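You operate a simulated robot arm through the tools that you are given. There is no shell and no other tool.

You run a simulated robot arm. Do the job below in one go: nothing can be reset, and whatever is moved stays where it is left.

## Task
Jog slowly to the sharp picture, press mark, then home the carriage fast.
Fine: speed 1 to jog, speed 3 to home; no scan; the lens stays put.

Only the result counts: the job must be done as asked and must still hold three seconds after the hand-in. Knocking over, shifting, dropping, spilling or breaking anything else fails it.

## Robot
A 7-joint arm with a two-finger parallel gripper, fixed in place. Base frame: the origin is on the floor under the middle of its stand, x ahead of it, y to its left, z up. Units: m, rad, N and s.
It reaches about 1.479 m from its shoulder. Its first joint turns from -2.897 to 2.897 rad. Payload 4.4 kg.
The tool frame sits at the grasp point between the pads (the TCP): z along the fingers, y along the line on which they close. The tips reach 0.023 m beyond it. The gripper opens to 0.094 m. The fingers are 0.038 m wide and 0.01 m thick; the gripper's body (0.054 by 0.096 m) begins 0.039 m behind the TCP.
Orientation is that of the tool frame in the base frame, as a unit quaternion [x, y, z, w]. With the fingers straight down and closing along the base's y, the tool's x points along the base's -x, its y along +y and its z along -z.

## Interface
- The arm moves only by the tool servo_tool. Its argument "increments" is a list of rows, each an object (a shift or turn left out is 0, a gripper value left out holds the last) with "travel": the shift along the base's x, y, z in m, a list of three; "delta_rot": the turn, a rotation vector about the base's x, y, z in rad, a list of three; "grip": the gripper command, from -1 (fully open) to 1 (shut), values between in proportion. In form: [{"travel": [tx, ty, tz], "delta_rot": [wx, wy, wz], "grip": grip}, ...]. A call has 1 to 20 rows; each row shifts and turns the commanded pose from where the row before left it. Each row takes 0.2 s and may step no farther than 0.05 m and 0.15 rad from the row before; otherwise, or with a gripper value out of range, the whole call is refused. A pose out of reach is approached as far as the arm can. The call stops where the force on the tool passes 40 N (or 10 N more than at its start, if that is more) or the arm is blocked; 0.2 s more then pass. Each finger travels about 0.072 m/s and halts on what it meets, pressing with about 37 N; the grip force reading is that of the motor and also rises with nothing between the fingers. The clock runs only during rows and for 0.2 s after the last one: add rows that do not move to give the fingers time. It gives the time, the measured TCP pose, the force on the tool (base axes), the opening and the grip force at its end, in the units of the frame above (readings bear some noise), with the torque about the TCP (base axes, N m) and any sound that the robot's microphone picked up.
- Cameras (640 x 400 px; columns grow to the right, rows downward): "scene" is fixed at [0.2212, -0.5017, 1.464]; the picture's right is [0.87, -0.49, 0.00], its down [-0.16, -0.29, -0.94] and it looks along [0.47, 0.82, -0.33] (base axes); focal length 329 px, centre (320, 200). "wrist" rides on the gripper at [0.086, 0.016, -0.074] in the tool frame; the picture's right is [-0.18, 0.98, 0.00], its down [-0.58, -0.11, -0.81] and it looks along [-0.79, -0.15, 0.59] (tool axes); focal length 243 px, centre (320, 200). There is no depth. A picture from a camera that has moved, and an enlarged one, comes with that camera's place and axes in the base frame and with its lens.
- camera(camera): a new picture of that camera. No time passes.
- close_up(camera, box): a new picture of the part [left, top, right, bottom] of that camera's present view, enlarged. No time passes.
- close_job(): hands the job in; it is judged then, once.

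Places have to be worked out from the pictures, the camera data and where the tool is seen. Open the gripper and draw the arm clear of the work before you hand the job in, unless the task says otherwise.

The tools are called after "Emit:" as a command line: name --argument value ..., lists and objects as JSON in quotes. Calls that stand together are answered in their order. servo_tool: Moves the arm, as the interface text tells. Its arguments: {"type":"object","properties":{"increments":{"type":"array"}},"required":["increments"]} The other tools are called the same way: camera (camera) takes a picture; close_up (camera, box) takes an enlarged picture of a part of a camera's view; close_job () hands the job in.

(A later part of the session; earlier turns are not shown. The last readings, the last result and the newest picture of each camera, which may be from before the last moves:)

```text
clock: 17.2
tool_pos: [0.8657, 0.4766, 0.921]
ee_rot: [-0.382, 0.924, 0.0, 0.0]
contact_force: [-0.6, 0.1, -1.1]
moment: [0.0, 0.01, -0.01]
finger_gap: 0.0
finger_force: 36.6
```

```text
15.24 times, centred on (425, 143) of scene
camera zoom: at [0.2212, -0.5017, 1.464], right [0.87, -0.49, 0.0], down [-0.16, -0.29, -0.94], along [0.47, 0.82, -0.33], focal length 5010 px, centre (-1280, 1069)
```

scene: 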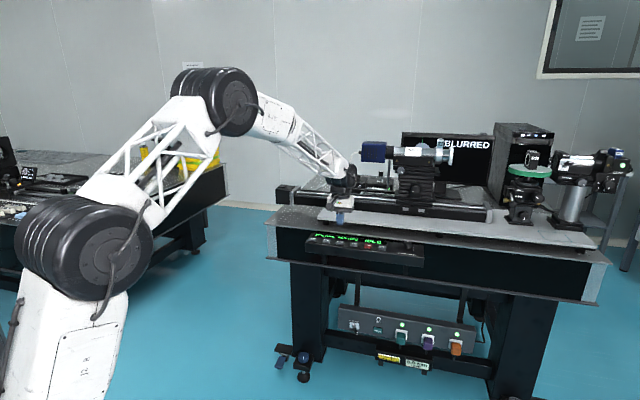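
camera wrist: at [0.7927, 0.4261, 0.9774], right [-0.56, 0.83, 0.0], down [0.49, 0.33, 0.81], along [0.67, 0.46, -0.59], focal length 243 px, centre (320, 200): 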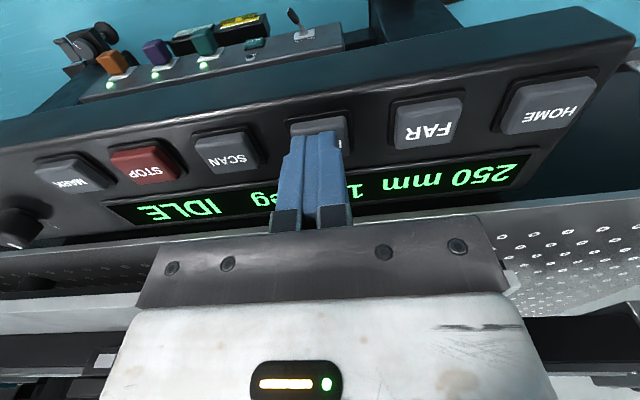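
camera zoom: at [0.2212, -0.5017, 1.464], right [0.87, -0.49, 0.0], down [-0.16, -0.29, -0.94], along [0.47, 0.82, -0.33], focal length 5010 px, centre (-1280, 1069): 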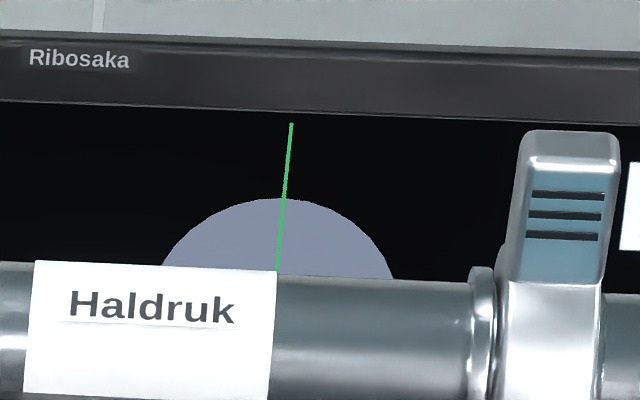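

I'll press NEAR again and hold for about a second, then compare the monitor's disc.

Emit:
servo_tool --increments '[{"travel": [0, 0, -0.02]}, {"travel": [0, 0, -0.005]}, {}, {}, {}, {}]'

Emit:
close_up --camera "scene" --box '[300, 220, 430, 280]'

Emit:
close_up --camera "scene" --box '[390, 120, 500, 190]'

Emit:
close_up --camera "scene" --box '[404, 134, 446, 152]'

```text
clock: 18.6
tool_pos: [0.866, 0.4751, 0.8959]
ee_rot: [-0.383, 0.924, 0.0, 0.0]
contact_force: [0.3, -0.7, 2.4]
moment: [0.01, -0.04, -0.01]
finger_gap: 0.0001
finger_force: 37.4
heard: click
```

```text
4.92 times, centred on (365, 250) of scene
camera zoom: at [0.2212, -0.5017, 1.464], right [0.87, -0.49, 0.0], down [-0.16, -0.29, -0.94], along [0.47, 0.82, -0.33], focal length 1618 px, centre (98, -46)
```

zoom: 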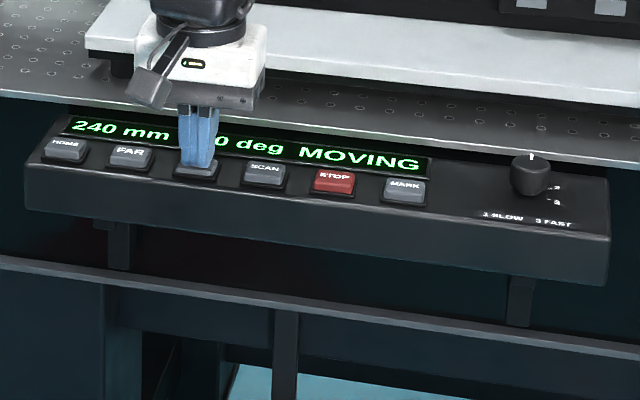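

```text
5.71 times, centred on (445, 155) of scene
camera zoom: at [0.2212, -0.5017, 1.464], right [0.87, -0.49, 0.0], down [-0.16, -0.29, -0.94], along [0.47, 0.82, -0.33], focal length 1879 px, centre (-394, 457)
```

zoom: 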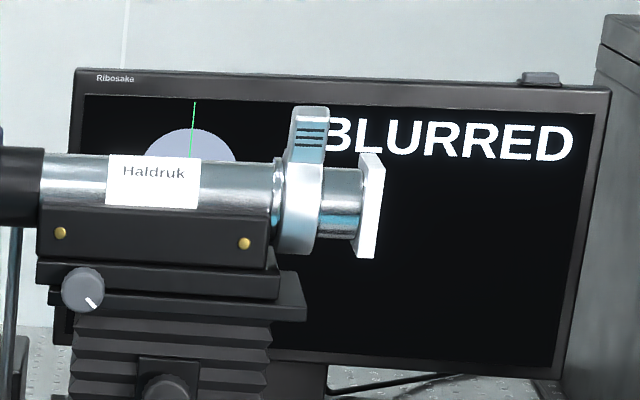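

```text
15.24 times, centred on (425, 143) of scene
camera zoom: at [0.2212, -0.5017, 1.464], right [0.87, -0.49, 0.0], down [-0.16, -0.29, -0.94], along [0.47, 0.82, -0.33], focal length 5010 px, centre (-1280, 1069)
```

zoom: 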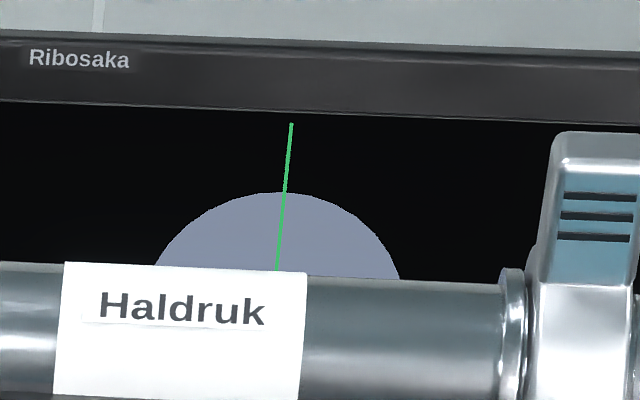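

The reading is now 240 mm (about 7–8 mm/s), still BLURRED, and the disc grew slightly, which could simply be magnification. Before searching further I'll look around for clues about the focus position, since no time passes for pictures.

Emit:
close_up --camera "scene" --box '[380, 135, 460, 215]'

Emit:
close_up --camera "scene" --box '[500, 140, 580, 190]'

Emit:
close_up --camera "scene" --box '[280, 170, 400, 230]'

Emit:
close_up --camera "scene" --box '[400, 190, 520, 240]'

Emit:
close_up --camera "scene" --box '[535, 0, 640, 80]'

Emit:
close_up --camera "scene" --box '[370, 350, 440, 380]'

```text
5.00 times, centred on (420, 175) of scene
camera zoom: at [0.2212, -0.5017, 1.464], right [0.87, -0.49, 0.0], down [-0.16, -0.29, -0.94], along [0.47, 0.82, -0.33], focal length 1644 px, centre (-180, 325)
```

zoom: 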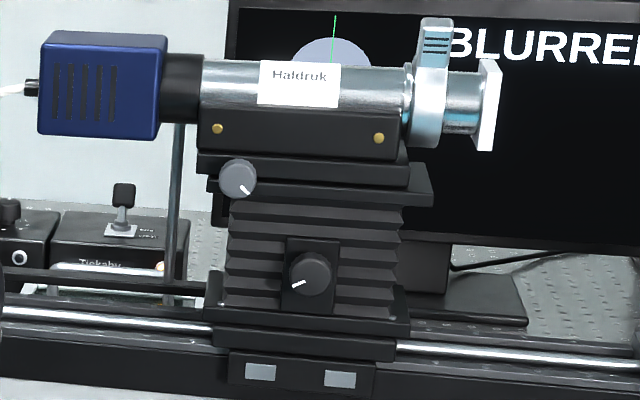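

```text
8.00 times, centred on (540, 165) of scene
camera zoom: at [0.2212, -0.5017, 1.464], right [0.87, -0.49, 0.0], down [-0.16, -0.29, -0.94], along [0.47, 0.82, -0.33], focal length 2630 px, centre (-1440, 480)
```

zoom: 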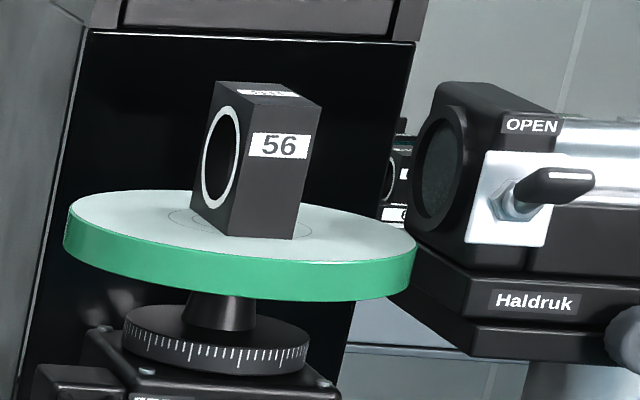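

```text
5.33 times, centred on (340, 200) of scene
camera zoom: at [0.2212, -0.5017, 1.464], right [0.87, -0.49, 0.0], down [-0.16, -0.29, -0.94], along [0.47, 0.82, -0.33], focal length 1753 px, centre (213, 200)
```

zoom: 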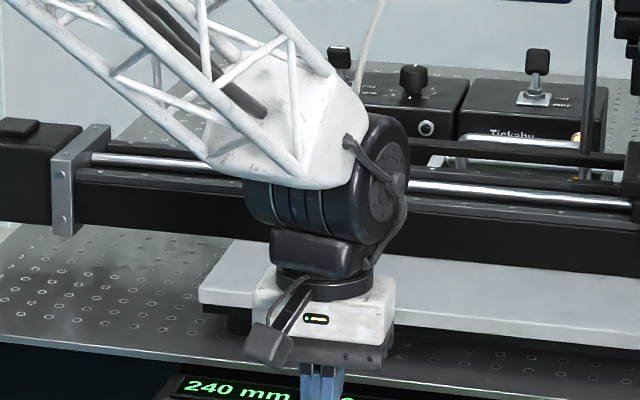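

```text
5.33 times, centred on (460, 215) of scene
camera zoom: at [0.2212, -0.5017, 1.464], right [0.87, -0.49, 0.0], down [-0.16, -0.29, -0.94], along [0.47, 0.82, -0.33], focal length 1753 px, centre (-427, 120)
```

zoom: 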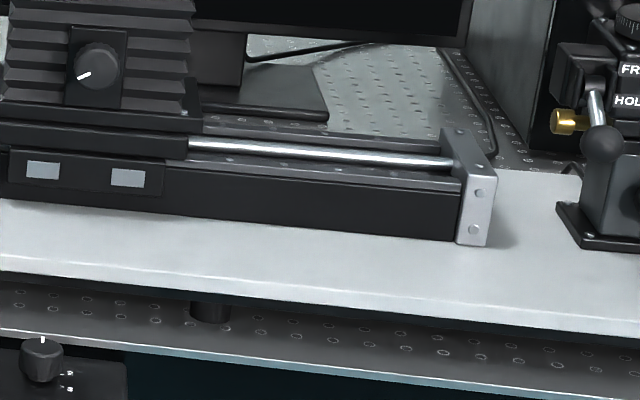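

```text
5.00 times, centred on (588, 40) of scene
camera zoom: at [0.2212, -0.5017, 1.464], right [0.87, -0.49, 0.0], down [-0.16, -0.29, -0.94], along [0.47, 0.82, -0.33], focal length 1644 px, centre (-1018, 1000)
```

zoom: 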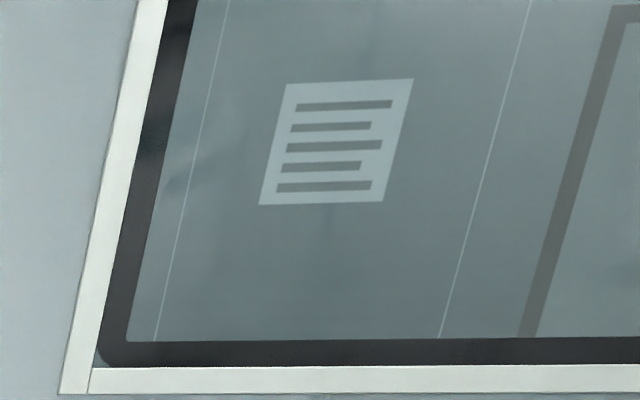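

```text
9.14 times, centred on (405, 365) of scene
camera zoom: at [0.2212, -0.5017, 1.464], right [0.87, -0.49, 0.0], down [-0.16, -0.29, -0.94], along [0.47, 0.82, -0.33], focal length 3006 px, centre (-457, -1309)
```

zoom: 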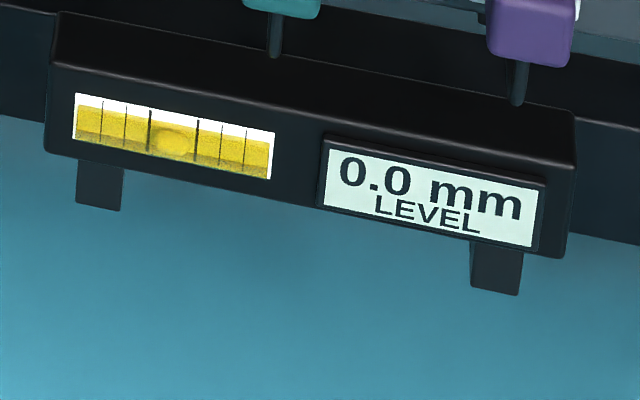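

The object is a backlit aperture block, so the grey disc is its picture; there's no focus clue elsewhere. NEAR is still held, so I'll keep running in short stretches and check the monitor each time.

Emit:
servo_tool --increments '[{}, {}, {}, {}, {}]'

Emit:
close_up --camera "scene" --box '[300, 120, 500, 265]'

Emit:
close_up --camera "scene" --box '[404, 134, 446, 152]'

```text
clock: 19.8
tool_pos: [0.8664, 0.4772, 0.8948]
ee_rot: [-0.383, 0.924, 0.0, 0.0]
contact_force: [0.3, 0.6, 2.1]
moment: [-0.03, -0.02, 0.01]
finger_gap: 0.0003
finger_force: 37.0
```

```text
2.76 times, centred on (400, 192) of scene
camera zoom: at [0.2212, -0.5017, 1.464], right [0.87, -0.49, 0.0], down [-0.16, -0.29, -0.94], along [0.47, 0.82, -0.33], focal length 907 px, centre (99, 221)
```

zoom: 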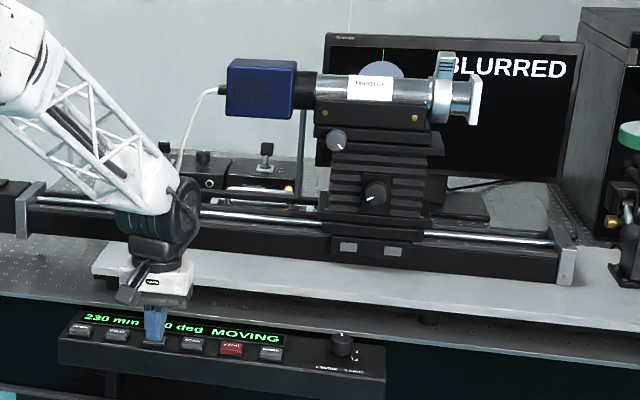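

```text
15.24 times, centred on (425, 143) of scene
camera zoom: at [0.2212, -0.5017, 1.464], right [0.87, -0.49, 0.0], down [-0.16, -0.29, -0.94], along [0.47, 0.82, -0.33], focal length 5010 px, centre (-1280, 1069)
```

zoom: 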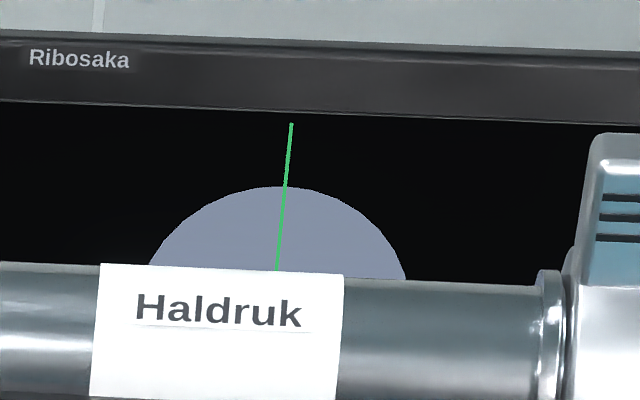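

Reading 230 mm and still BLURRED; about 8 mm/s. I'll continue.

Emit:
servo_tool --increments '[{}, {}, {}, {}, {}]'

Emit:
close_up --camera "scene" --box '[300, 120, 500, 265]'

Emit:
close_up --camera "scene" --box '[404, 134, 446, 152]'

```text
clock: 21.0
tool_pos: [0.866, 0.4768, 0.8969]
ee_rot: [-0.383, 0.924, 0.0, 0.0]
contact_force: [-0.6, 0.3, 0.8]
moment: [0.0, 0.01, -0.02]
finger_gap: 0.0002
finger_force: 36.6
```

```text
2.76 times, centred on (400, 192) of scene
camera zoom: at [0.2212, -0.5017, 1.464], right [0.87, -0.49, 0.0], down [-0.16, -0.29, -0.94], along [0.47, 0.82, -0.33], focal length 907 px, centre (99, 221)
```

zoom: 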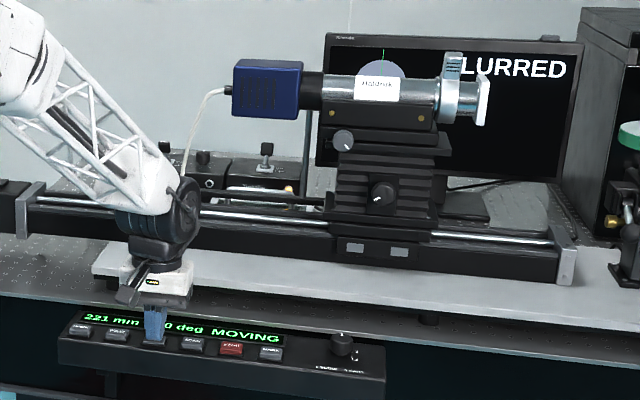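

```text
15.24 times, centred on (425, 143) of scene
camera zoom: at [0.2212, -0.5017, 1.464], right [0.87, -0.49, 0.0], down [-0.16, -0.29, -0.94], along [0.47, 0.82, -0.33], focal length 5010 px, centre (-1280, 1069)
```

zoom: 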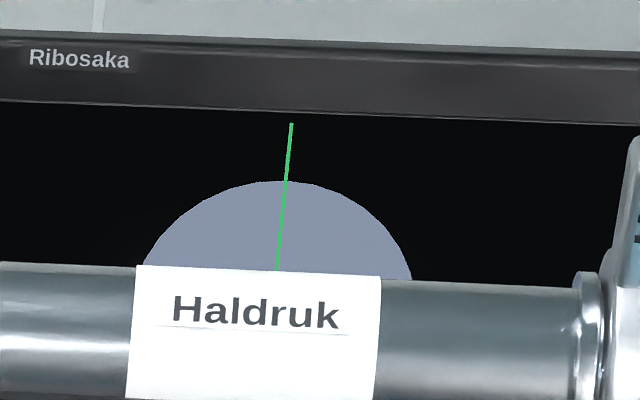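

Reading 221 mm, BLURRED still. Continuing in the same way.

Emit:
servo_tool --increments '[{}, {}, {}, {}, {}]'

Emit:
close_up --camera "scene" --box '[300, 120, 500, 265]'

```text
clock: 22.2
tool_pos: [0.8658, 0.4764, 0.8964]
ee_rot: [-0.383, 0.924, 0.0, 0.0]
contact_force: [-0.8, 0.2, 1.4]
moment: [0.01, 0.01, 0.0]
finger_gap: 0.0
finger_force: 37.3
```

```text
2.76 times, centred on (400, 192) of scene
camera zoom: at [0.2212, -0.5017, 1.464], right [0.87, -0.49, 0.0], down [-0.16, -0.29, -0.94], along [0.47, 0.82, -0.33], focal length 907 px, centre (99, 221)
```

zoom: 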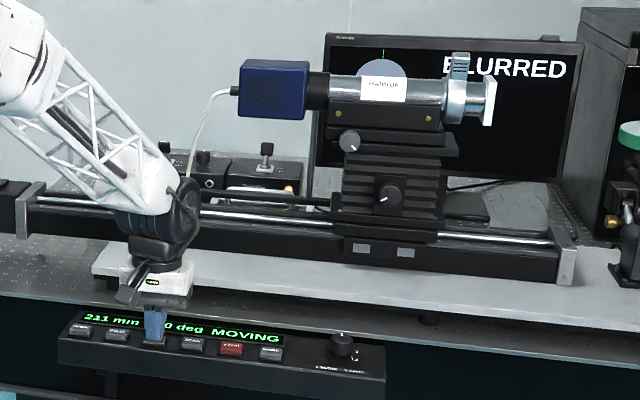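

Reading 211 mm, BLURRED. Continuing.

Emit:
servo_tool --increments '[{}, {}, {}, {}, {}]'

Emit:
close_up --camera "scene" --box '[300, 120, 500, 265]'

```text
clock: 23.4
tool_pos: [0.8661, 0.4765, 0.896]
ee_rot: [-0.383, 0.924, 0.0, -0.001]
contact_force: [-0.8, 0.2, 1.5]
moment: [0.0, 0.02, 0.04]
finger_gap: 0.0
finger_force: 36.9
```

```text
2.76 times, centred on (400, 192) of scene
camera zoom: at [0.2212, -0.5017, 1.464], right [0.87, -0.49, 0.0], down [-0.16, -0.29, -0.94], along [0.47, 0.82, -0.33], focal length 907 px, centre (99, 221)
```

zoom: 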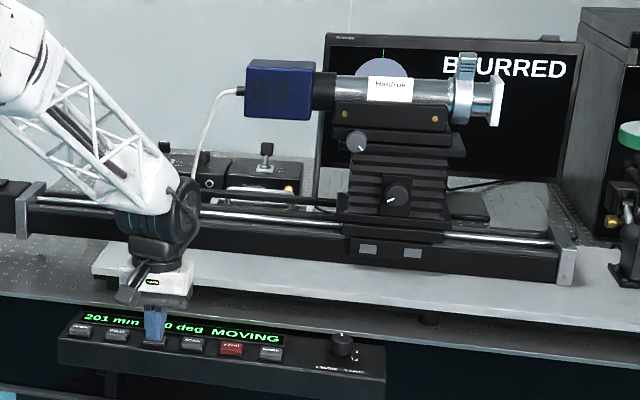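

Reading 201 mm. I'll continue and check the disc's colour closely this time.

Emit:
servo_tool --increments '[{}, {}, {}, {}, {}]'

Emit:
close_up --camera "scene" --box '[300, 120, 500, 265]'

Emit:
close_up --camera "scene" --box '[404, 134, 446, 152]'

```text
clock: 24.6
tool_pos: [0.8666, 0.4763, 0.895]
ee_rot: [-0.382, 0.924, 0.0, 0.0]
contact_force: [0.3, 0.5, 1.8]
moment: [-0.02, -0.01, 0.01]
finger_gap: 0.0
finger_force: 37.4
```

```text
2.76 times, centred on (400, 192) of scene
camera zoom: at [0.2212, -0.5017, 1.464], right [0.87, -0.49, 0.0], down [-0.16, -0.29, -0.94], along [0.47, 0.82, -0.33], focal length 907 px, centre (99, 221)
```

zoom: 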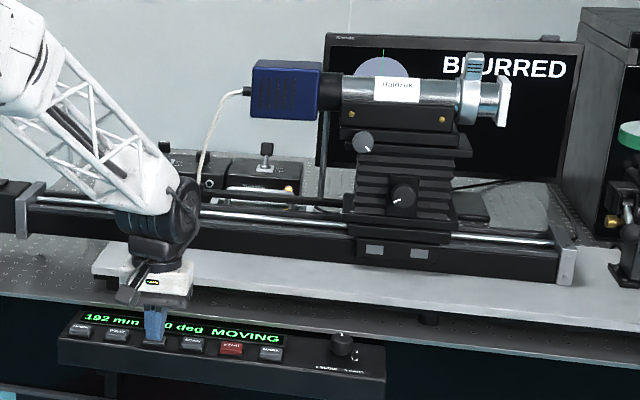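

```text
15.24 times, centred on (425, 143) of scene
camera zoom: at [0.2212, -0.5017, 1.464], right [0.87, -0.49, 0.0], down [-0.16, -0.29, -0.94], along [0.47, 0.82, -0.33], focal length 5010 px, centre (-1280, 1069)
```

zoom: 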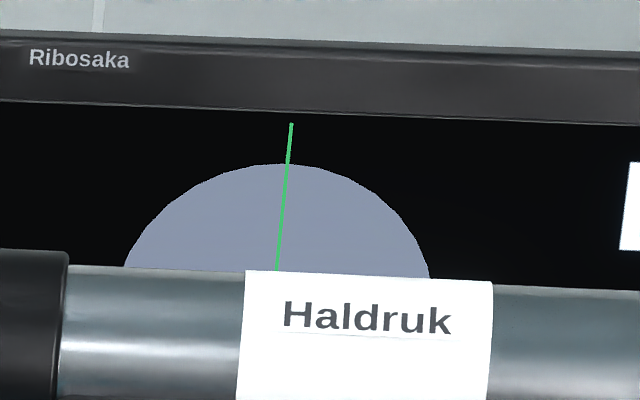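

Reading 192 mm; the disc's growth fits plain magnification (1/distance), so it gives no direction hint. I'll continue NEAR.

Emit:
servo_tool --increments '[{}, {}, {}, {}, {}]'

Emit:
close_up --camera "scene" --box '[300, 120, 500, 265]'

```text
clock: 25.8
tool_pos: [0.8667, 0.477, 0.8956]
ee_rot: [-0.383, 0.924, 0.0, 0.001]
contact_force: [-0.3, -0.4, 2.1]
moment: [-0.02, 0.01, -0.03]
finger_gap: 0.0
finger_force: 37.3
```

```text
2.76 times, centred on (400, 192) of scene
camera zoom: at [0.2212, -0.5017, 1.464], right [0.87, -0.49, 0.0], down [-0.16, -0.29, -0.94], along [0.47, 0.82, -0.33], focal length 907 px, centre (99, 221)
```

zoom: 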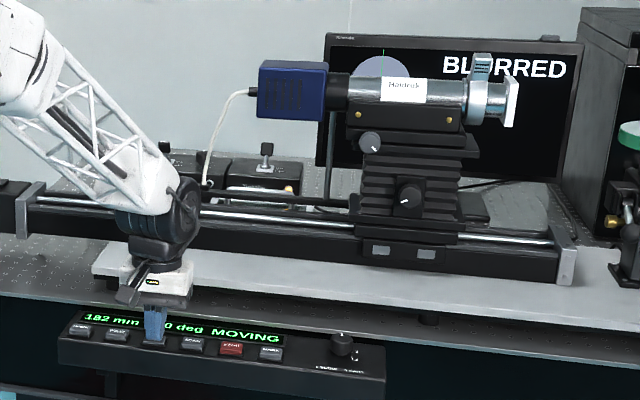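

Reading 182 mm, BLURRED. Continuing.

Emit:
servo_tool --increments '[{}, {}, {}, {}, {}]'

Emit:
close_up --camera "scene" --box '[300, 120, 500, 265]'

```text
clock: 27.0
tool_pos: [0.8662, 0.477, 0.8954]
ee_rot: [-0.383, 0.924, 0.0, -0.001]
contact_force: [-0.3, -0.3, 2.5]
moment: [-0.01, -0.02, 0.01]
finger_gap: 0.0
finger_force: 36.7
```

```text
2.76 times, centred on (400, 192) of scene
camera zoom: at [0.2212, -0.5017, 1.464], right [0.87, -0.49, 0.0], down [-0.16, -0.29, -0.94], along [0.47, 0.82, -0.33], focal length 907 px, centre (99, 221)
```

zoom: 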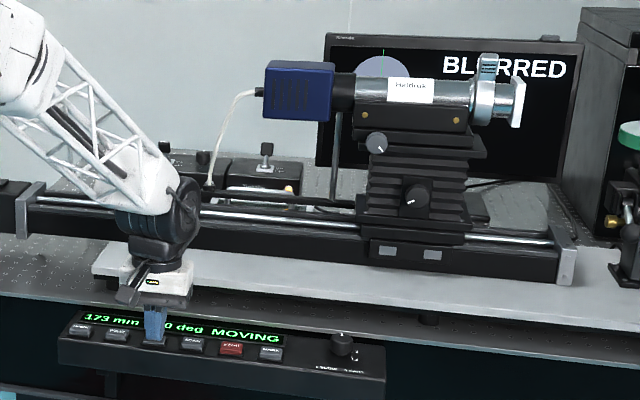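

Reading 173 mm, BLURRED. Continuing.

Emit:
servo_tool --increments '[{}, {}, {}, {}, {}]'

Emit:
close_up --camera "scene" --box '[300, 120, 500, 265]'

```text
clock: 28.2
tool_pos: [0.8658, 0.477, 0.8956]
ee_rot: [-0.382, 0.924, 0.001, -0.001]
contact_force: [0.0, -1.3, 2.2]
moment: [0.01, 0.02, -0.01]
finger_gap: 0.0
finger_force: 36.5
```

```text
2.76 times, centred on (400, 192) of scene
camera zoom: at [0.2212, -0.5017, 1.464], right [0.87, -0.49, 0.0], down [-0.16, -0.29, -0.94], along [0.47, 0.82, -0.33], focal length 907 px, centre (99, 221)
```

zoom: 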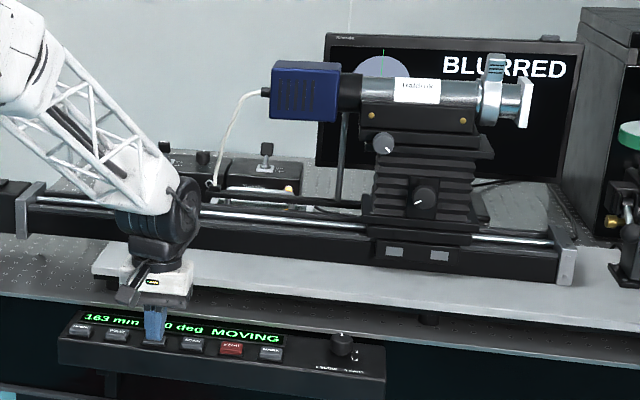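

Reading 163 mm, BLURRED. Continuing.

Emit:
servo_tool --increments '[{}, {}, {}, {}, {}]'

Emit:
close_up --camera "scene" --box '[300, 120, 500, 265]'

Emit:
close_up --camera "scene" --box '[400, 128, 490, 160]'

```text
clock: 29.4
tool_pos: [0.8664, 0.4761, 0.8962]
ee_rot: [-0.383, 0.924, 0.0, 0.0]
contact_force: [0.2, -1.0, 2.9]
moment: [0.02, 0.03, -0.02]
finger_gap: 0.0
finger_force: 36.6
```

```text
2.76 times, centred on (400, 192) of scene
camera zoom: at [0.2212, -0.5017, 1.464], right [0.87, -0.49, 0.0], down [-0.16, -0.29, -0.94], along [0.47, 0.82, -0.33], focal length 907 px, centre (99, 221)
```

zoom: 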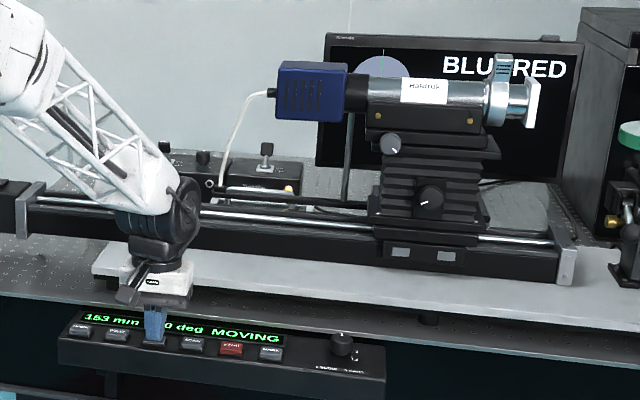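

```text
7.11 times, centred on (445, 144) of scene
camera zoom: at [0.2212, -0.5017, 1.464], right [0.87, -0.49, 0.0], down [-0.16, -0.29, -0.94], along [0.47, 0.82, -0.33], focal length 2338 px, centre (-569, 598)
```

zoom: 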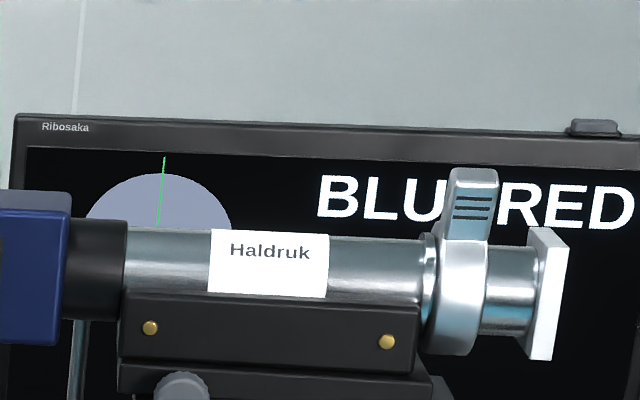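

Reading 153 mm, BLURRED. Continuing.

Emit:
servo_tool --increments '[{}, {}, {}, {}, {}]'

Emit:
close_up --camera "scene" --box '[300, 120, 500, 265]'

```text
clock: 30.6
tool_pos: [0.8669, 0.476, 0.8966]
ee_rot: [-0.383, 0.924, 0.0, 0.0]
contact_force: [-0.4, -0.2, 1.5]
moment: [0.01, 0.03, 0.08]
finger_gap: 0.0
finger_force: 37.0
```

```text
2.76 times, centred on (400, 192) of scene
camera zoom: at [0.2212, -0.5017, 1.464], right [0.87, -0.49, 0.0], down [-0.16, -0.29, -0.94], along [0.47, 0.82, -0.33], focal length 907 px, centre (99, 221)
```

zoom: 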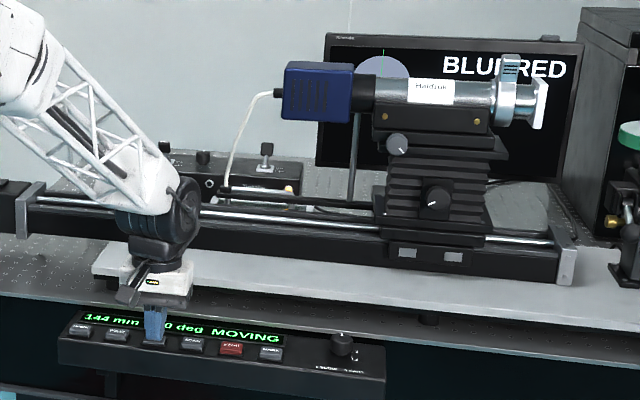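

Reading 144 mm, BLURRED. Continuing.

Emit:
servo_tool --increments '[{}, {}, {}, {}, {}]'

Emit:
close_up --camera "scene" --box '[300, 120, 500, 265]'

```text
clock: 31.8
tool_pos: [0.8658, 0.4777, 0.8968]
ee_rot: [-0.383, 0.924, 0.0, 0.0]
contact_force: [-0.2, 0.1, 1.3]
moment: [0.01, 0.0, -0.02]
finger_gap: 0.0001
finger_force: 37.5
```

```text
2.76 times, centred on (400, 192) of scene
camera zoom: at [0.2212, -0.5017, 1.464], right [0.87, -0.49, 0.0], down [-0.16, -0.29, -0.94], along [0.47, 0.82, -0.33], focal length 907 px, centre (99, 221)
```

zoom: 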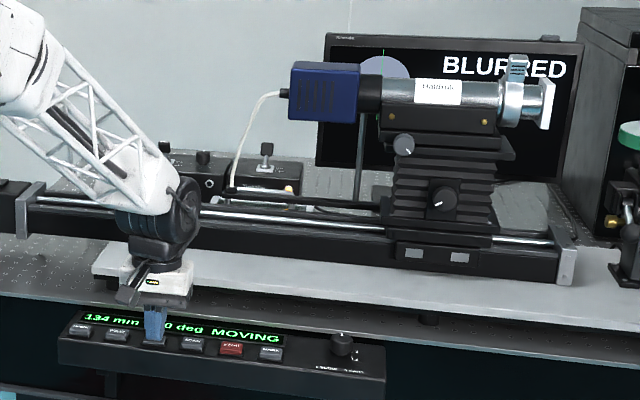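

Reading 134 mm, BLURRED. Continuing.

Emit:
servo_tool --increments '[{}, {}, {}, {}, {}]'

Emit:
close_up --camera "scene" --box '[300, 120, 500, 265]'

```text
clock: 33.0
tool_pos: [0.8668, 0.4776, 0.8971]
ee_rot: [-0.383, 0.924, 0.0, 0.0]
contact_force: [0.2, 0.0, 2.3]
moment: [0.0, -0.05, -0.01]
finger_gap: 0.0
finger_force: 37.0
```

```text
2.76 times, centred on (400, 192) of scene
camera zoom: at [0.2212, -0.5017, 1.464], right [0.87, -0.49, 0.0], down [-0.16, -0.29, -0.94], along [0.47, 0.82, -0.33], focal length 907 px, centre (99, 221)
```

zoom: 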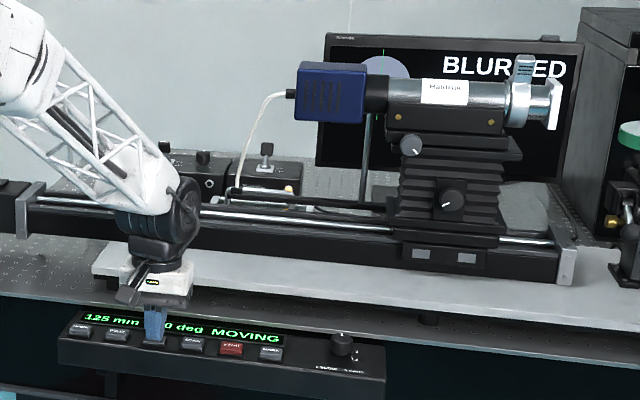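

Reading 125 mm, BLURRED. Continuing, with a look at the disc.

Emit:
servo_tool --increments '[{}, {}, {}, {}, {}]'

Emit:
close_up --camera "scene" --box '[300, 120, 500, 265]'

Emit:
close_up --camera "scene" --box '[400, 128, 500, 190]'

```text
clock: 34.2
tool_pos: [0.8658, 0.4759, 0.8966]
ee_rot: [-0.383, 0.924, 0.0, 0.0]
contact_force: [-0.6, 0.4, 2.5]
moment: [-0.02, -0.01, 0.05]
finger_gap: 0.0001
finger_force: 37.4
```

```text
2.76 times, centred on (400, 192) of scene
camera zoom: at [0.2212, -0.5017, 1.464], right [0.87, -0.49, 0.0], down [-0.16, -0.29, -0.94], along [0.47, 0.82, -0.33], focal length 907 px, centre (99, 221)
```

zoom: 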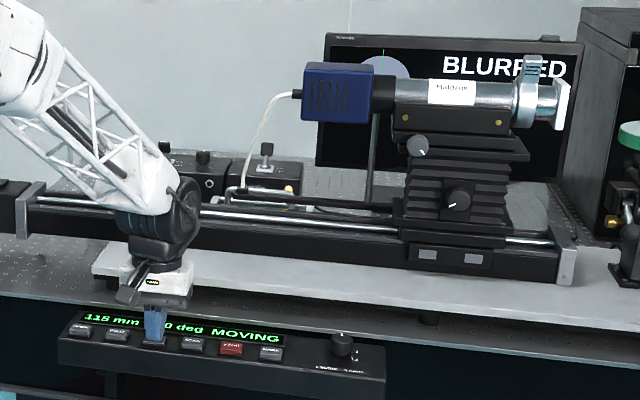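

```text
6.40 times, centred on (450, 159) of scene
camera zoom: at [0.2212, -0.5017, 1.464], right [0.87, -0.49, 0.0], down [-0.16, -0.29, -0.94], along [0.47, 0.82, -0.33], focal length 2104 px, centre (-512, 462)
```

zoom: 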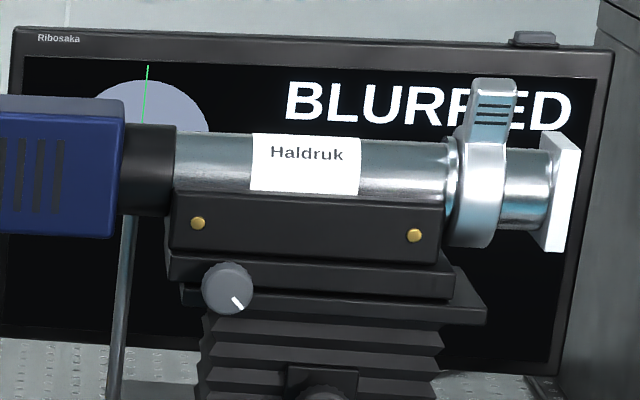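

Reading 115 mm, still BLURRED. There is ample gap between the lens and the stage for the remaining travel, so I'll continue.

Emit:
servo_tool --increments '[{}, {}, {}, {}, {}]'

Emit:
close_up --camera "scene" --box '[320, 120, 560, 265]'

```text
clock: 35.4
tool_pos: [0.8663, 0.4776, 0.8955]
ee_rot: [-0.382, 0.924, 0.0, -0.001]
contact_force: [0.4, 0.1, 1.5]
moment: [0.0, 0.02, 0.01]
finger_gap: 0.0
finger_force: 36.8
```

```text
2.67 times, centred on (440, 192) of scene
camera zoom: at [0.2212, -0.5017, 1.464], right [0.87, -0.49, 0.0], down [-0.16, -0.29, -0.94], along [0.47, 0.82, -0.33], focal length 877 px, centre (0, 220)
```

zoom: 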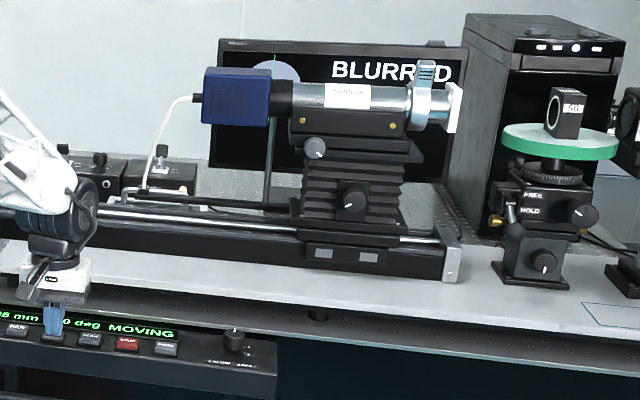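

About 105 mm, BLURRED. Continuing.

Emit:
servo_tool --increments '[{}, {}, {}, {}, {}]'

Emit:
close_up --camera "scene" --box '[300, 120, 540, 265]'

```text
clock: 36.6
tool_pos: [0.8666, 0.4777, 0.8952]
ee_rot: [-0.383, 0.924, 0.0, 0.0]
contact_force: [0.4, -0.1, 1.1]
moment: [-0.02, -0.01, -0.03]
finger_gap: 0.0
finger_force: 37.2
```

```text
2.67 times, centred on (420, 192) of scene
camera zoom: at [0.2212, -0.5017, 1.464], right [0.87, -0.49, 0.0], down [-0.16, -0.29, -0.94], along [0.47, 0.82, -0.33], focal length 877 px, centre (53, 220)
```

zoom: 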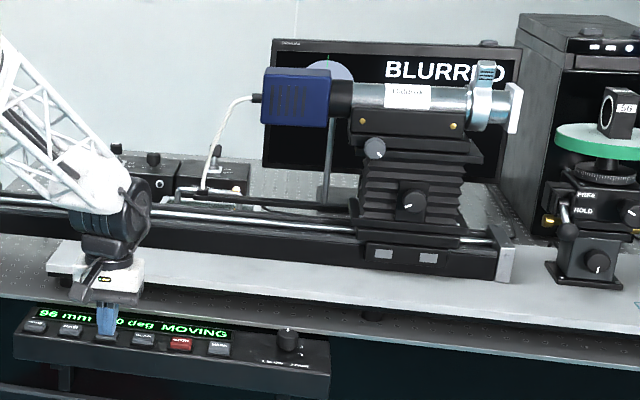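

Reading 96 mm, BLURRED. A little further to be sure this side is exhausted.

Emit:
servo_tool --increments '[{}, {}, {}, {}, {}]'

Emit:
close_up --camera "scene" --box '[300, 120, 540, 265]'

```text
clock: 37.8
tool_pos: [0.8665, 0.477, 0.8956]
ee_rot: [-0.383, 0.924, -0.001, 0.0]
contact_force: [-1.0, 0.4, 2.5]
moment: [0.02, 0.01, -0.03]
finger_gap: 0.0001
finger_force: 37.0
```

```text
2.67 times, centred on (420, 192) of scene
camera zoom: at [0.2212, -0.5017, 1.464], right [0.87, -0.49, 0.0], down [-0.16, -0.29, -0.94], along [0.47, 0.82, -0.33], focal length 877 px, centre (53, 220)
```

zoom: 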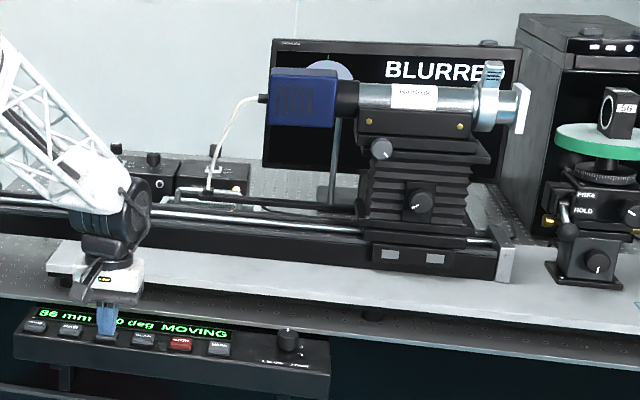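

Reading 86 mm with no sharp picture. The disc grew steadily from 250 down to about 190 and then capped, which fits blur growing this way, so the focus probably lies on the FAR side. I'll lift, shift one button over and press FAR.

Emit:
servo_tool --increments '[{"travel": [0, 0, 0.025]}, {"travel": [-0.0195, 0.0195, 0]}, {"travel": [-0.0194, 0.0194, 0]}, {}, {"travel": [0, 0, -0.018]}, {}]'

Emit:
close_up --camera "wrist" --box '[200, 50, 500, 220]'

Emit:
close_up --camera "scene" --box '[300, 225, 390, 265]'

```text
clock: 39.2
tool_pos: [0.8281, 0.5157, 0.9029]
ee_rot: [-0.383, 0.924, 0.001, 0.0]
contact_force: [0.0, -0.5, -0.7]
moment: [0.0, 0.01, -0.01]
finger_gap: 0.0
finger_force: 36.5
```

```text
2.13 times, centred on (350, 135) of wrist
camera zoom: at [0.755, 0.466, 0.9764], right [-0.56, 0.83, 0.0], down [0.49, 0.33, 0.81], along [0.67, 0.46, -0.59], focal length 518 px, centre (256, 339)
```

zoom: 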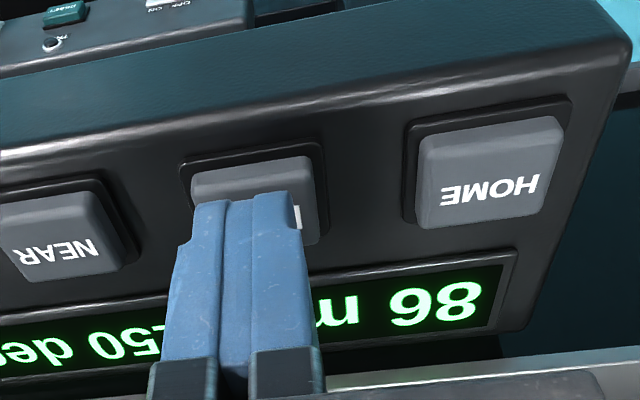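

```text
7.11 times, centred on (345, 245) of scene
camera zoom: at [0.2212, -0.5017, 1.464], right [0.87, -0.49, 0.0], down [-0.16, -0.29, -0.94], along [0.47, 0.82, -0.33], focal length 2338 px, centre (142, -120)
```

zoom: 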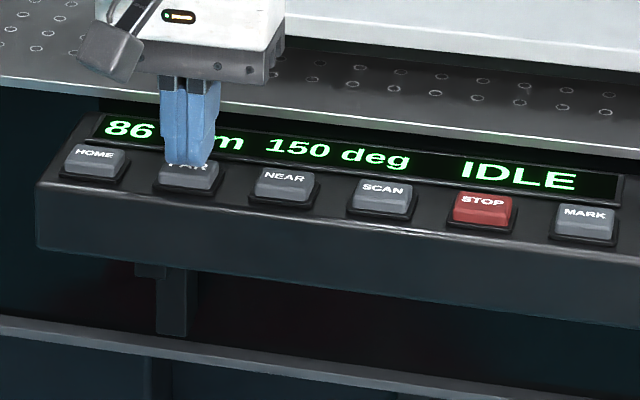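

Stopped at 86 mm, IDLE, and the fingertips are over FAR. I'll press and hold, checking it reverses.

Emit:
servo_tool --increments '[{"travel": [0, 0, -0.008]}, {}, {}, {}, {}]'

Emit:
close_up --camera "scene" --box '[300, 120, 540, 265]'

```text
clock: 40.4
tool_pos: [0.8281, 0.5168, 0.8949]
ee_rot: [-0.383, 0.924, 0.0, 0.0]
contact_force: [1.1, -0.5, 3.5]
moment: [-0.03, -0.04, 0.02]
finger_gap: 0.0
finger_force: 36.6
heard: click
```

```text
2.67 times, centred on (420, 192) of scene
camera zoom: at [0.2212, -0.5017, 1.464], right [0.87, -0.49, 0.0], down [-0.16, -0.29, -0.94], along [0.47, 0.82, -0.33], focal length 877 px, centre (53, 220)
```

zoom: 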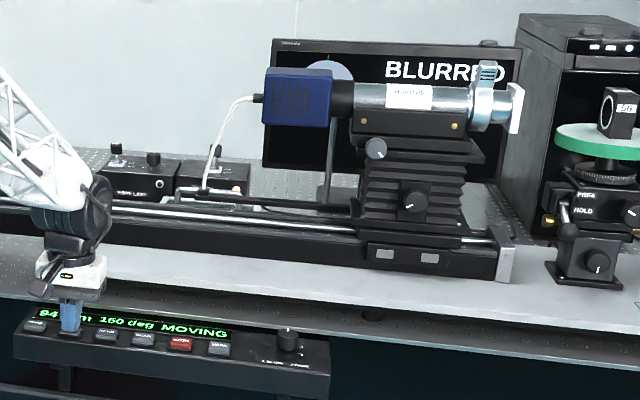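

FAR is running (94 mm). I'll run back through the already explored stretch in longer holds.

Emit:
servo_tool --increments '[{}, {}, {}, {}, {}, {}, {}, {}, {}, {}, {}, {}, {}, {}, {}, {}, {}, {}, {}]'

Emit:
close_up --camera "scene" --box '[300, 120, 500, 265]'

```text
clock: 44.4
tool_pos: [0.8282, 0.5161, 0.8949]
ee_rot: [-0.383, 0.924, 0.0, -0.001]
contact_force: [-0.4, 0.5, 4.4]
moment: [-0.01, 0.01, 0.02]
finger_gap: 0.0
finger_force: 36.9
```

```text
2.76 times, centred on (400, 192) of scene
camera zoom: at [0.2212, -0.5017, 1.464], right [0.87, -0.49, 0.0], down [-0.16, -0.29, -0.94], along [0.47, 0.82, -0.33], focal length 907 px, centre (99, 221)
```

zoom: 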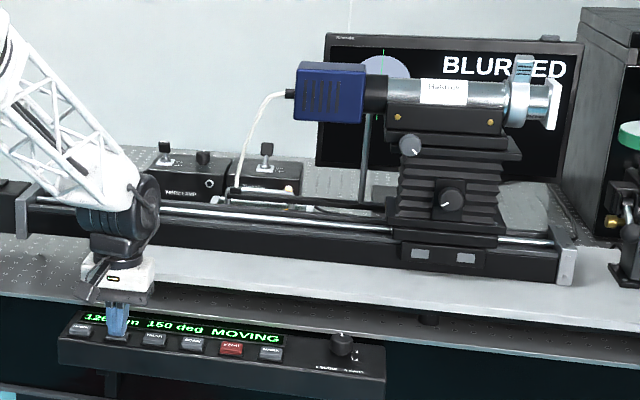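

126 mm now. Continuing FAR in long holds.

Emit:
servo_tool --increments '[{}, {}, {}, {}, {}, {}, {}, {}, {}, {}, {}, {}, {}, {}, {}, {}, {}, {}, {}, {}]'

Emit:
close_up --camera "scene" --box '[300, 120, 500, 265]'

```text
clock: 48.6
tool_pos: [0.8278, 0.5158, 0.8937]
ee_rot: [-0.383, 0.924, 0.0, 0.0]
contact_force: [0.3, -0.2, 3.3]
moment: [0.02, 0.03, 0.02]
finger_gap: 0.0
finger_force: 36.6
```

```text
2.76 times, centred on (400, 192) of scene
camera zoom: at [0.2212, -0.5017, 1.464], right [0.87, -0.49, 0.0], down [-0.16, -0.29, -0.94], along [0.47, 0.82, -0.33], focal length 907 px, centre (99, 221)
```

zoom: 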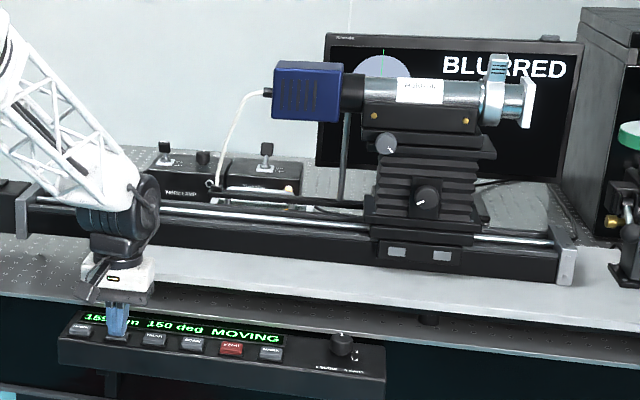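

About 159 mm. Continuing FAR.

Emit:
servo_tool --increments '[{}, {}, {}, {}, {}, {}, {}, {}, {}, {}, {}, {}, {}, {}, {}, {}, {}, {}, {}, {}]'

Emit:
close_up --camera "scene" --box '[300, 120, 500, 265]'

Emit:
close_up --camera "scene" --box '[404, 134, 446, 152]'

```text
clock: 52.8
tool_pos: [0.8273, 0.5168, 0.8949]
ee_rot: [-0.382, 0.924, 0.0, 0.0]
contact_force: [-0.3, 0.1, 4.8]
moment: [0.01, 0.02, -0.01]
finger_gap: 0.0
finger_force: 36.9
```

```text
2.76 times, centred on (400, 192) of scene
camera zoom: at [0.2212, -0.5017, 1.464], right [0.87, -0.49, 0.0], down [-0.16, -0.29, -0.94], along [0.47, 0.82, -0.33], focal length 907 px, centre (99, 221)
```

zoom: 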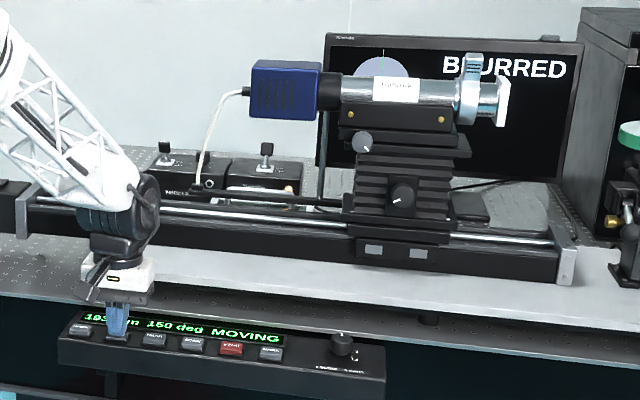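

```text
15.24 times, centred on (425, 143) of scene
camera zoom: at [0.2212, -0.5017, 1.464], right [0.87, -0.49, 0.0], down [-0.16, -0.29, -0.94], along [0.47, 0.82, -0.33], focal length 5010 px, centre (-1280, 1069)
```

zoom: 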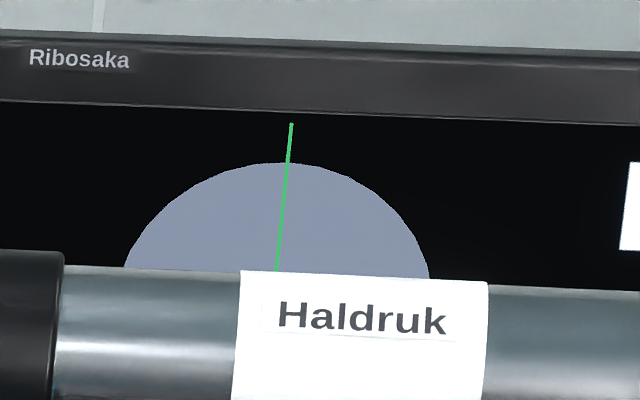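

About 193 mm, same disc as before at this position. Continuing FAR.

Emit:
servo_tool --increments '[{}, {}, {}, {}, {}, {}, {}, {}, {}, {}, {}, {}, {}, {}, {}, {}, {}, {}, {}, {}]'

Emit:
servo_tool --increments '[{}, {}, {}, {}, {}, {}, {}, {}, {}, {}, {}, {}]'

Emit:
close_up --camera "scene" --box '[300, 120, 500, 265]'

Emit:
close_up --camera "scene" --box '[404, 134, 446, 152]'

```text
clock: 57.0
tool_pos: [0.8271, 0.5178, 0.895]
ee_rot: [-0.383, 0.924, 0.0, 0.0]
contact_force: [-0.1, -0.5, 3.7]
moment: [0.02, 0.0, -0.01]
finger_gap: 0.0
finger_force: 36.8
```

```text
clock: 59.6
tool_pos: [0.8277, 0.5158, 0.8959]
ee_rot: [-0.382, 0.924, 0.0, 0.0]
contact_force: [0.2, 0.8, 4.9]
moment: [0.01, 0.01, 0.01]
finger_gap: 0.0
finger_force: 36.8
```

```text
2.76 times, centred on (400, 192) of scene
camera zoom: at [0.2212, -0.5017, 1.464], right [0.87, -0.49, 0.0], down [-0.16, -0.29, -0.94], along [0.47, 0.82, -0.33], focal length 907 px, centre (99, 221)
```

zoom: 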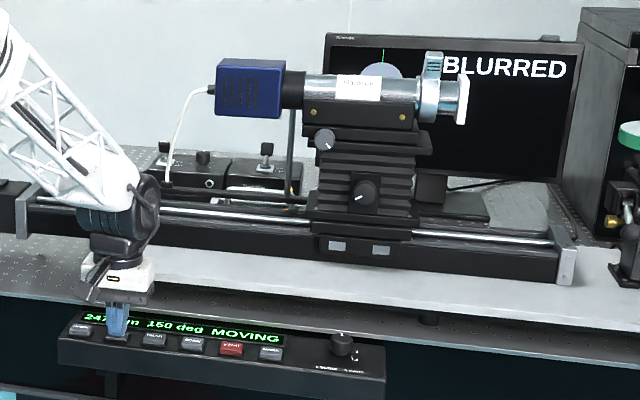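

```text
15.24 times, centred on (425, 143) of scene
camera zoom: at [0.2212, -0.5017, 1.464], right [0.87, -0.49, 0.0], down [-0.16, -0.29, -0.94], along [0.47, 0.82, -0.33], focal length 5010 px, centre (-1280, 1069)
```

zoom: 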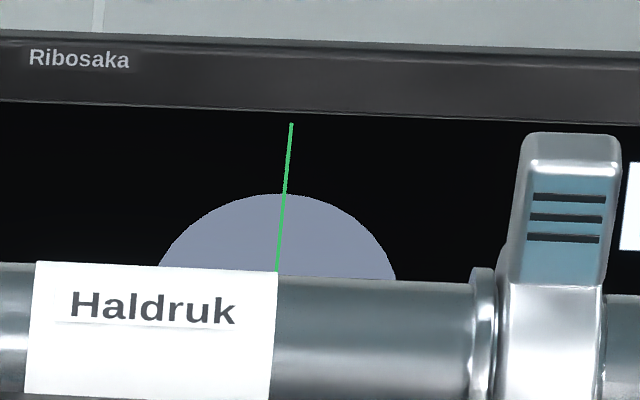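

247 mm, back at the start region. From here I'll go FAR in short steps, checking the monitor each time.

Emit:
servo_tool --increments '[{}, {}, {}, {}]'

Emit:
close_up --camera "scene" --box '[300, 120, 500, 265]'

```text
clock: 60.6
tool_pos: [0.8272, 0.5168, 0.8949]
ee_rot: [-0.383, 0.924, 0.0, 0.0]
contact_force: [0.9, -0.2, 4.4]
moment: [-0.02, -0.02, 0.02]
finger_gap: 0.0
finger_force: 36.6
```

```text
2.76 times, centred on (400, 192) of scene
camera zoom: at [0.2212, -0.5017, 1.464], right [0.87, -0.49, 0.0], down [-0.16, -0.29, -0.94], along [0.47, 0.82, -0.33], focal length 907 px, centre (99, 221)
```

zoom: 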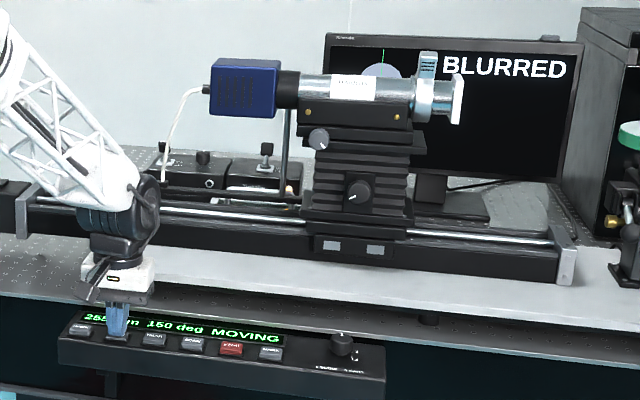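

255 mm, BLURRED. Continuing in short steps.

Emit:
servo_tool --increments '[{}, {}, {}, {}]'

Emit:
close_up --camera "scene" --box '[300, 120, 500, 265]'

```text
clock: 61.6
tool_pos: [0.827, 0.5161, 0.895]
ee_rot: [-0.382, 0.924, 0.0, 0.0]
contact_force: [0.4, -0.2, 3.4]
moment: [-0.02, 0.0, 0.01]
finger_gap: 0.0003
finger_force: 37.1
```

```text
2.76 times, centred on (400, 192) of scene
camera zoom: at [0.2212, -0.5017, 1.464], right [0.87, -0.49, 0.0], down [-0.16, -0.29, -0.94], along [0.47, 0.82, -0.33], focal length 907 px, centre (99, 221)
```

zoom: 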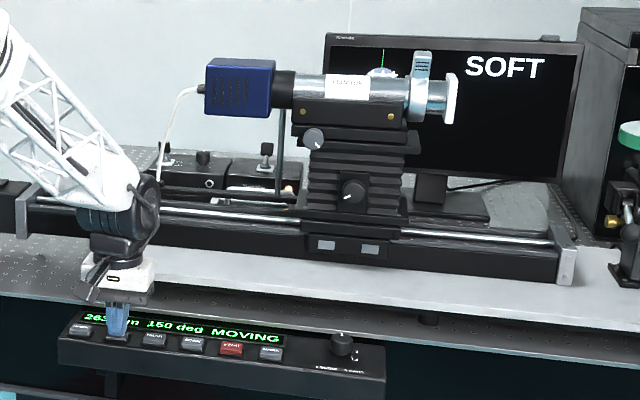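

SOFT at 263 mm: the focus is close ahead. I'll use the shortest steps now.

Emit:
servo_tool --increments '[{}]'

Emit:
close_up --camera "scene" --box '[300, 120, 500, 265]'

Emit:
close_up --camera "scene" --box '[404, 134, 446, 152]'

```text
clock: 62.0
tool_pos: [0.8262, 0.5174, 0.8945]
ee_rot: [-0.382, 0.924, 0.0, 0.0]
contact_force: [-0.7, 0.5, 3.8]
moment: [0.02, 0.0, 0.06]
finger_gap: 0.0
finger_force: 37.5
```

```text
2.76 times, centred on (400, 192) of scene
camera zoom: at [0.2212, -0.5017, 1.464], right [0.87, -0.49, 0.0], down [-0.16, -0.29, -0.94], along [0.47, 0.82, -0.33], focal length 907 px, centre (99, 221)
```

zoom: 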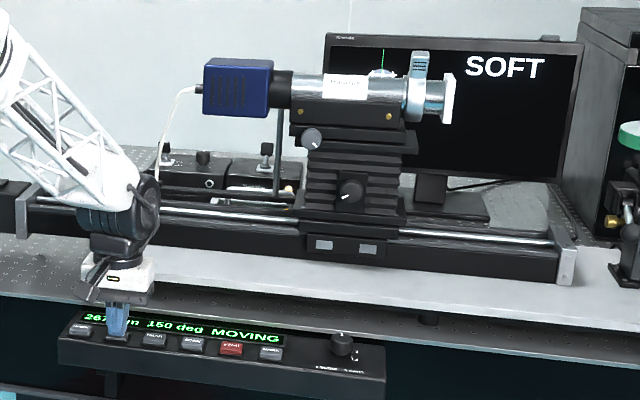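

```text
15.24 times, centred on (425, 143) of scene
camera zoom: at [0.2212, -0.5017, 1.464], right [0.87, -0.49, 0.0], down [-0.16, -0.29, -0.94], along [0.47, 0.82, -0.33], focal length 5010 px, centre (-1280, 1069)
```

zoom: 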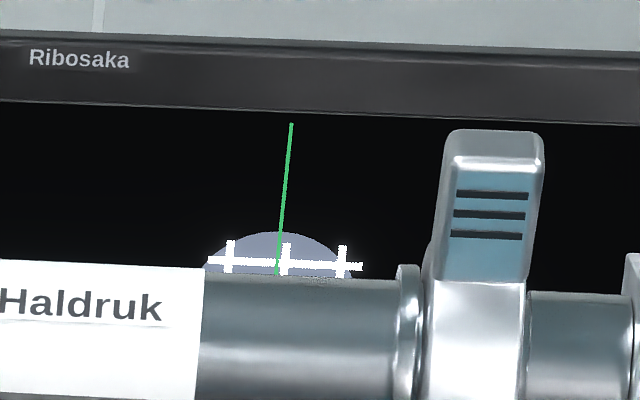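

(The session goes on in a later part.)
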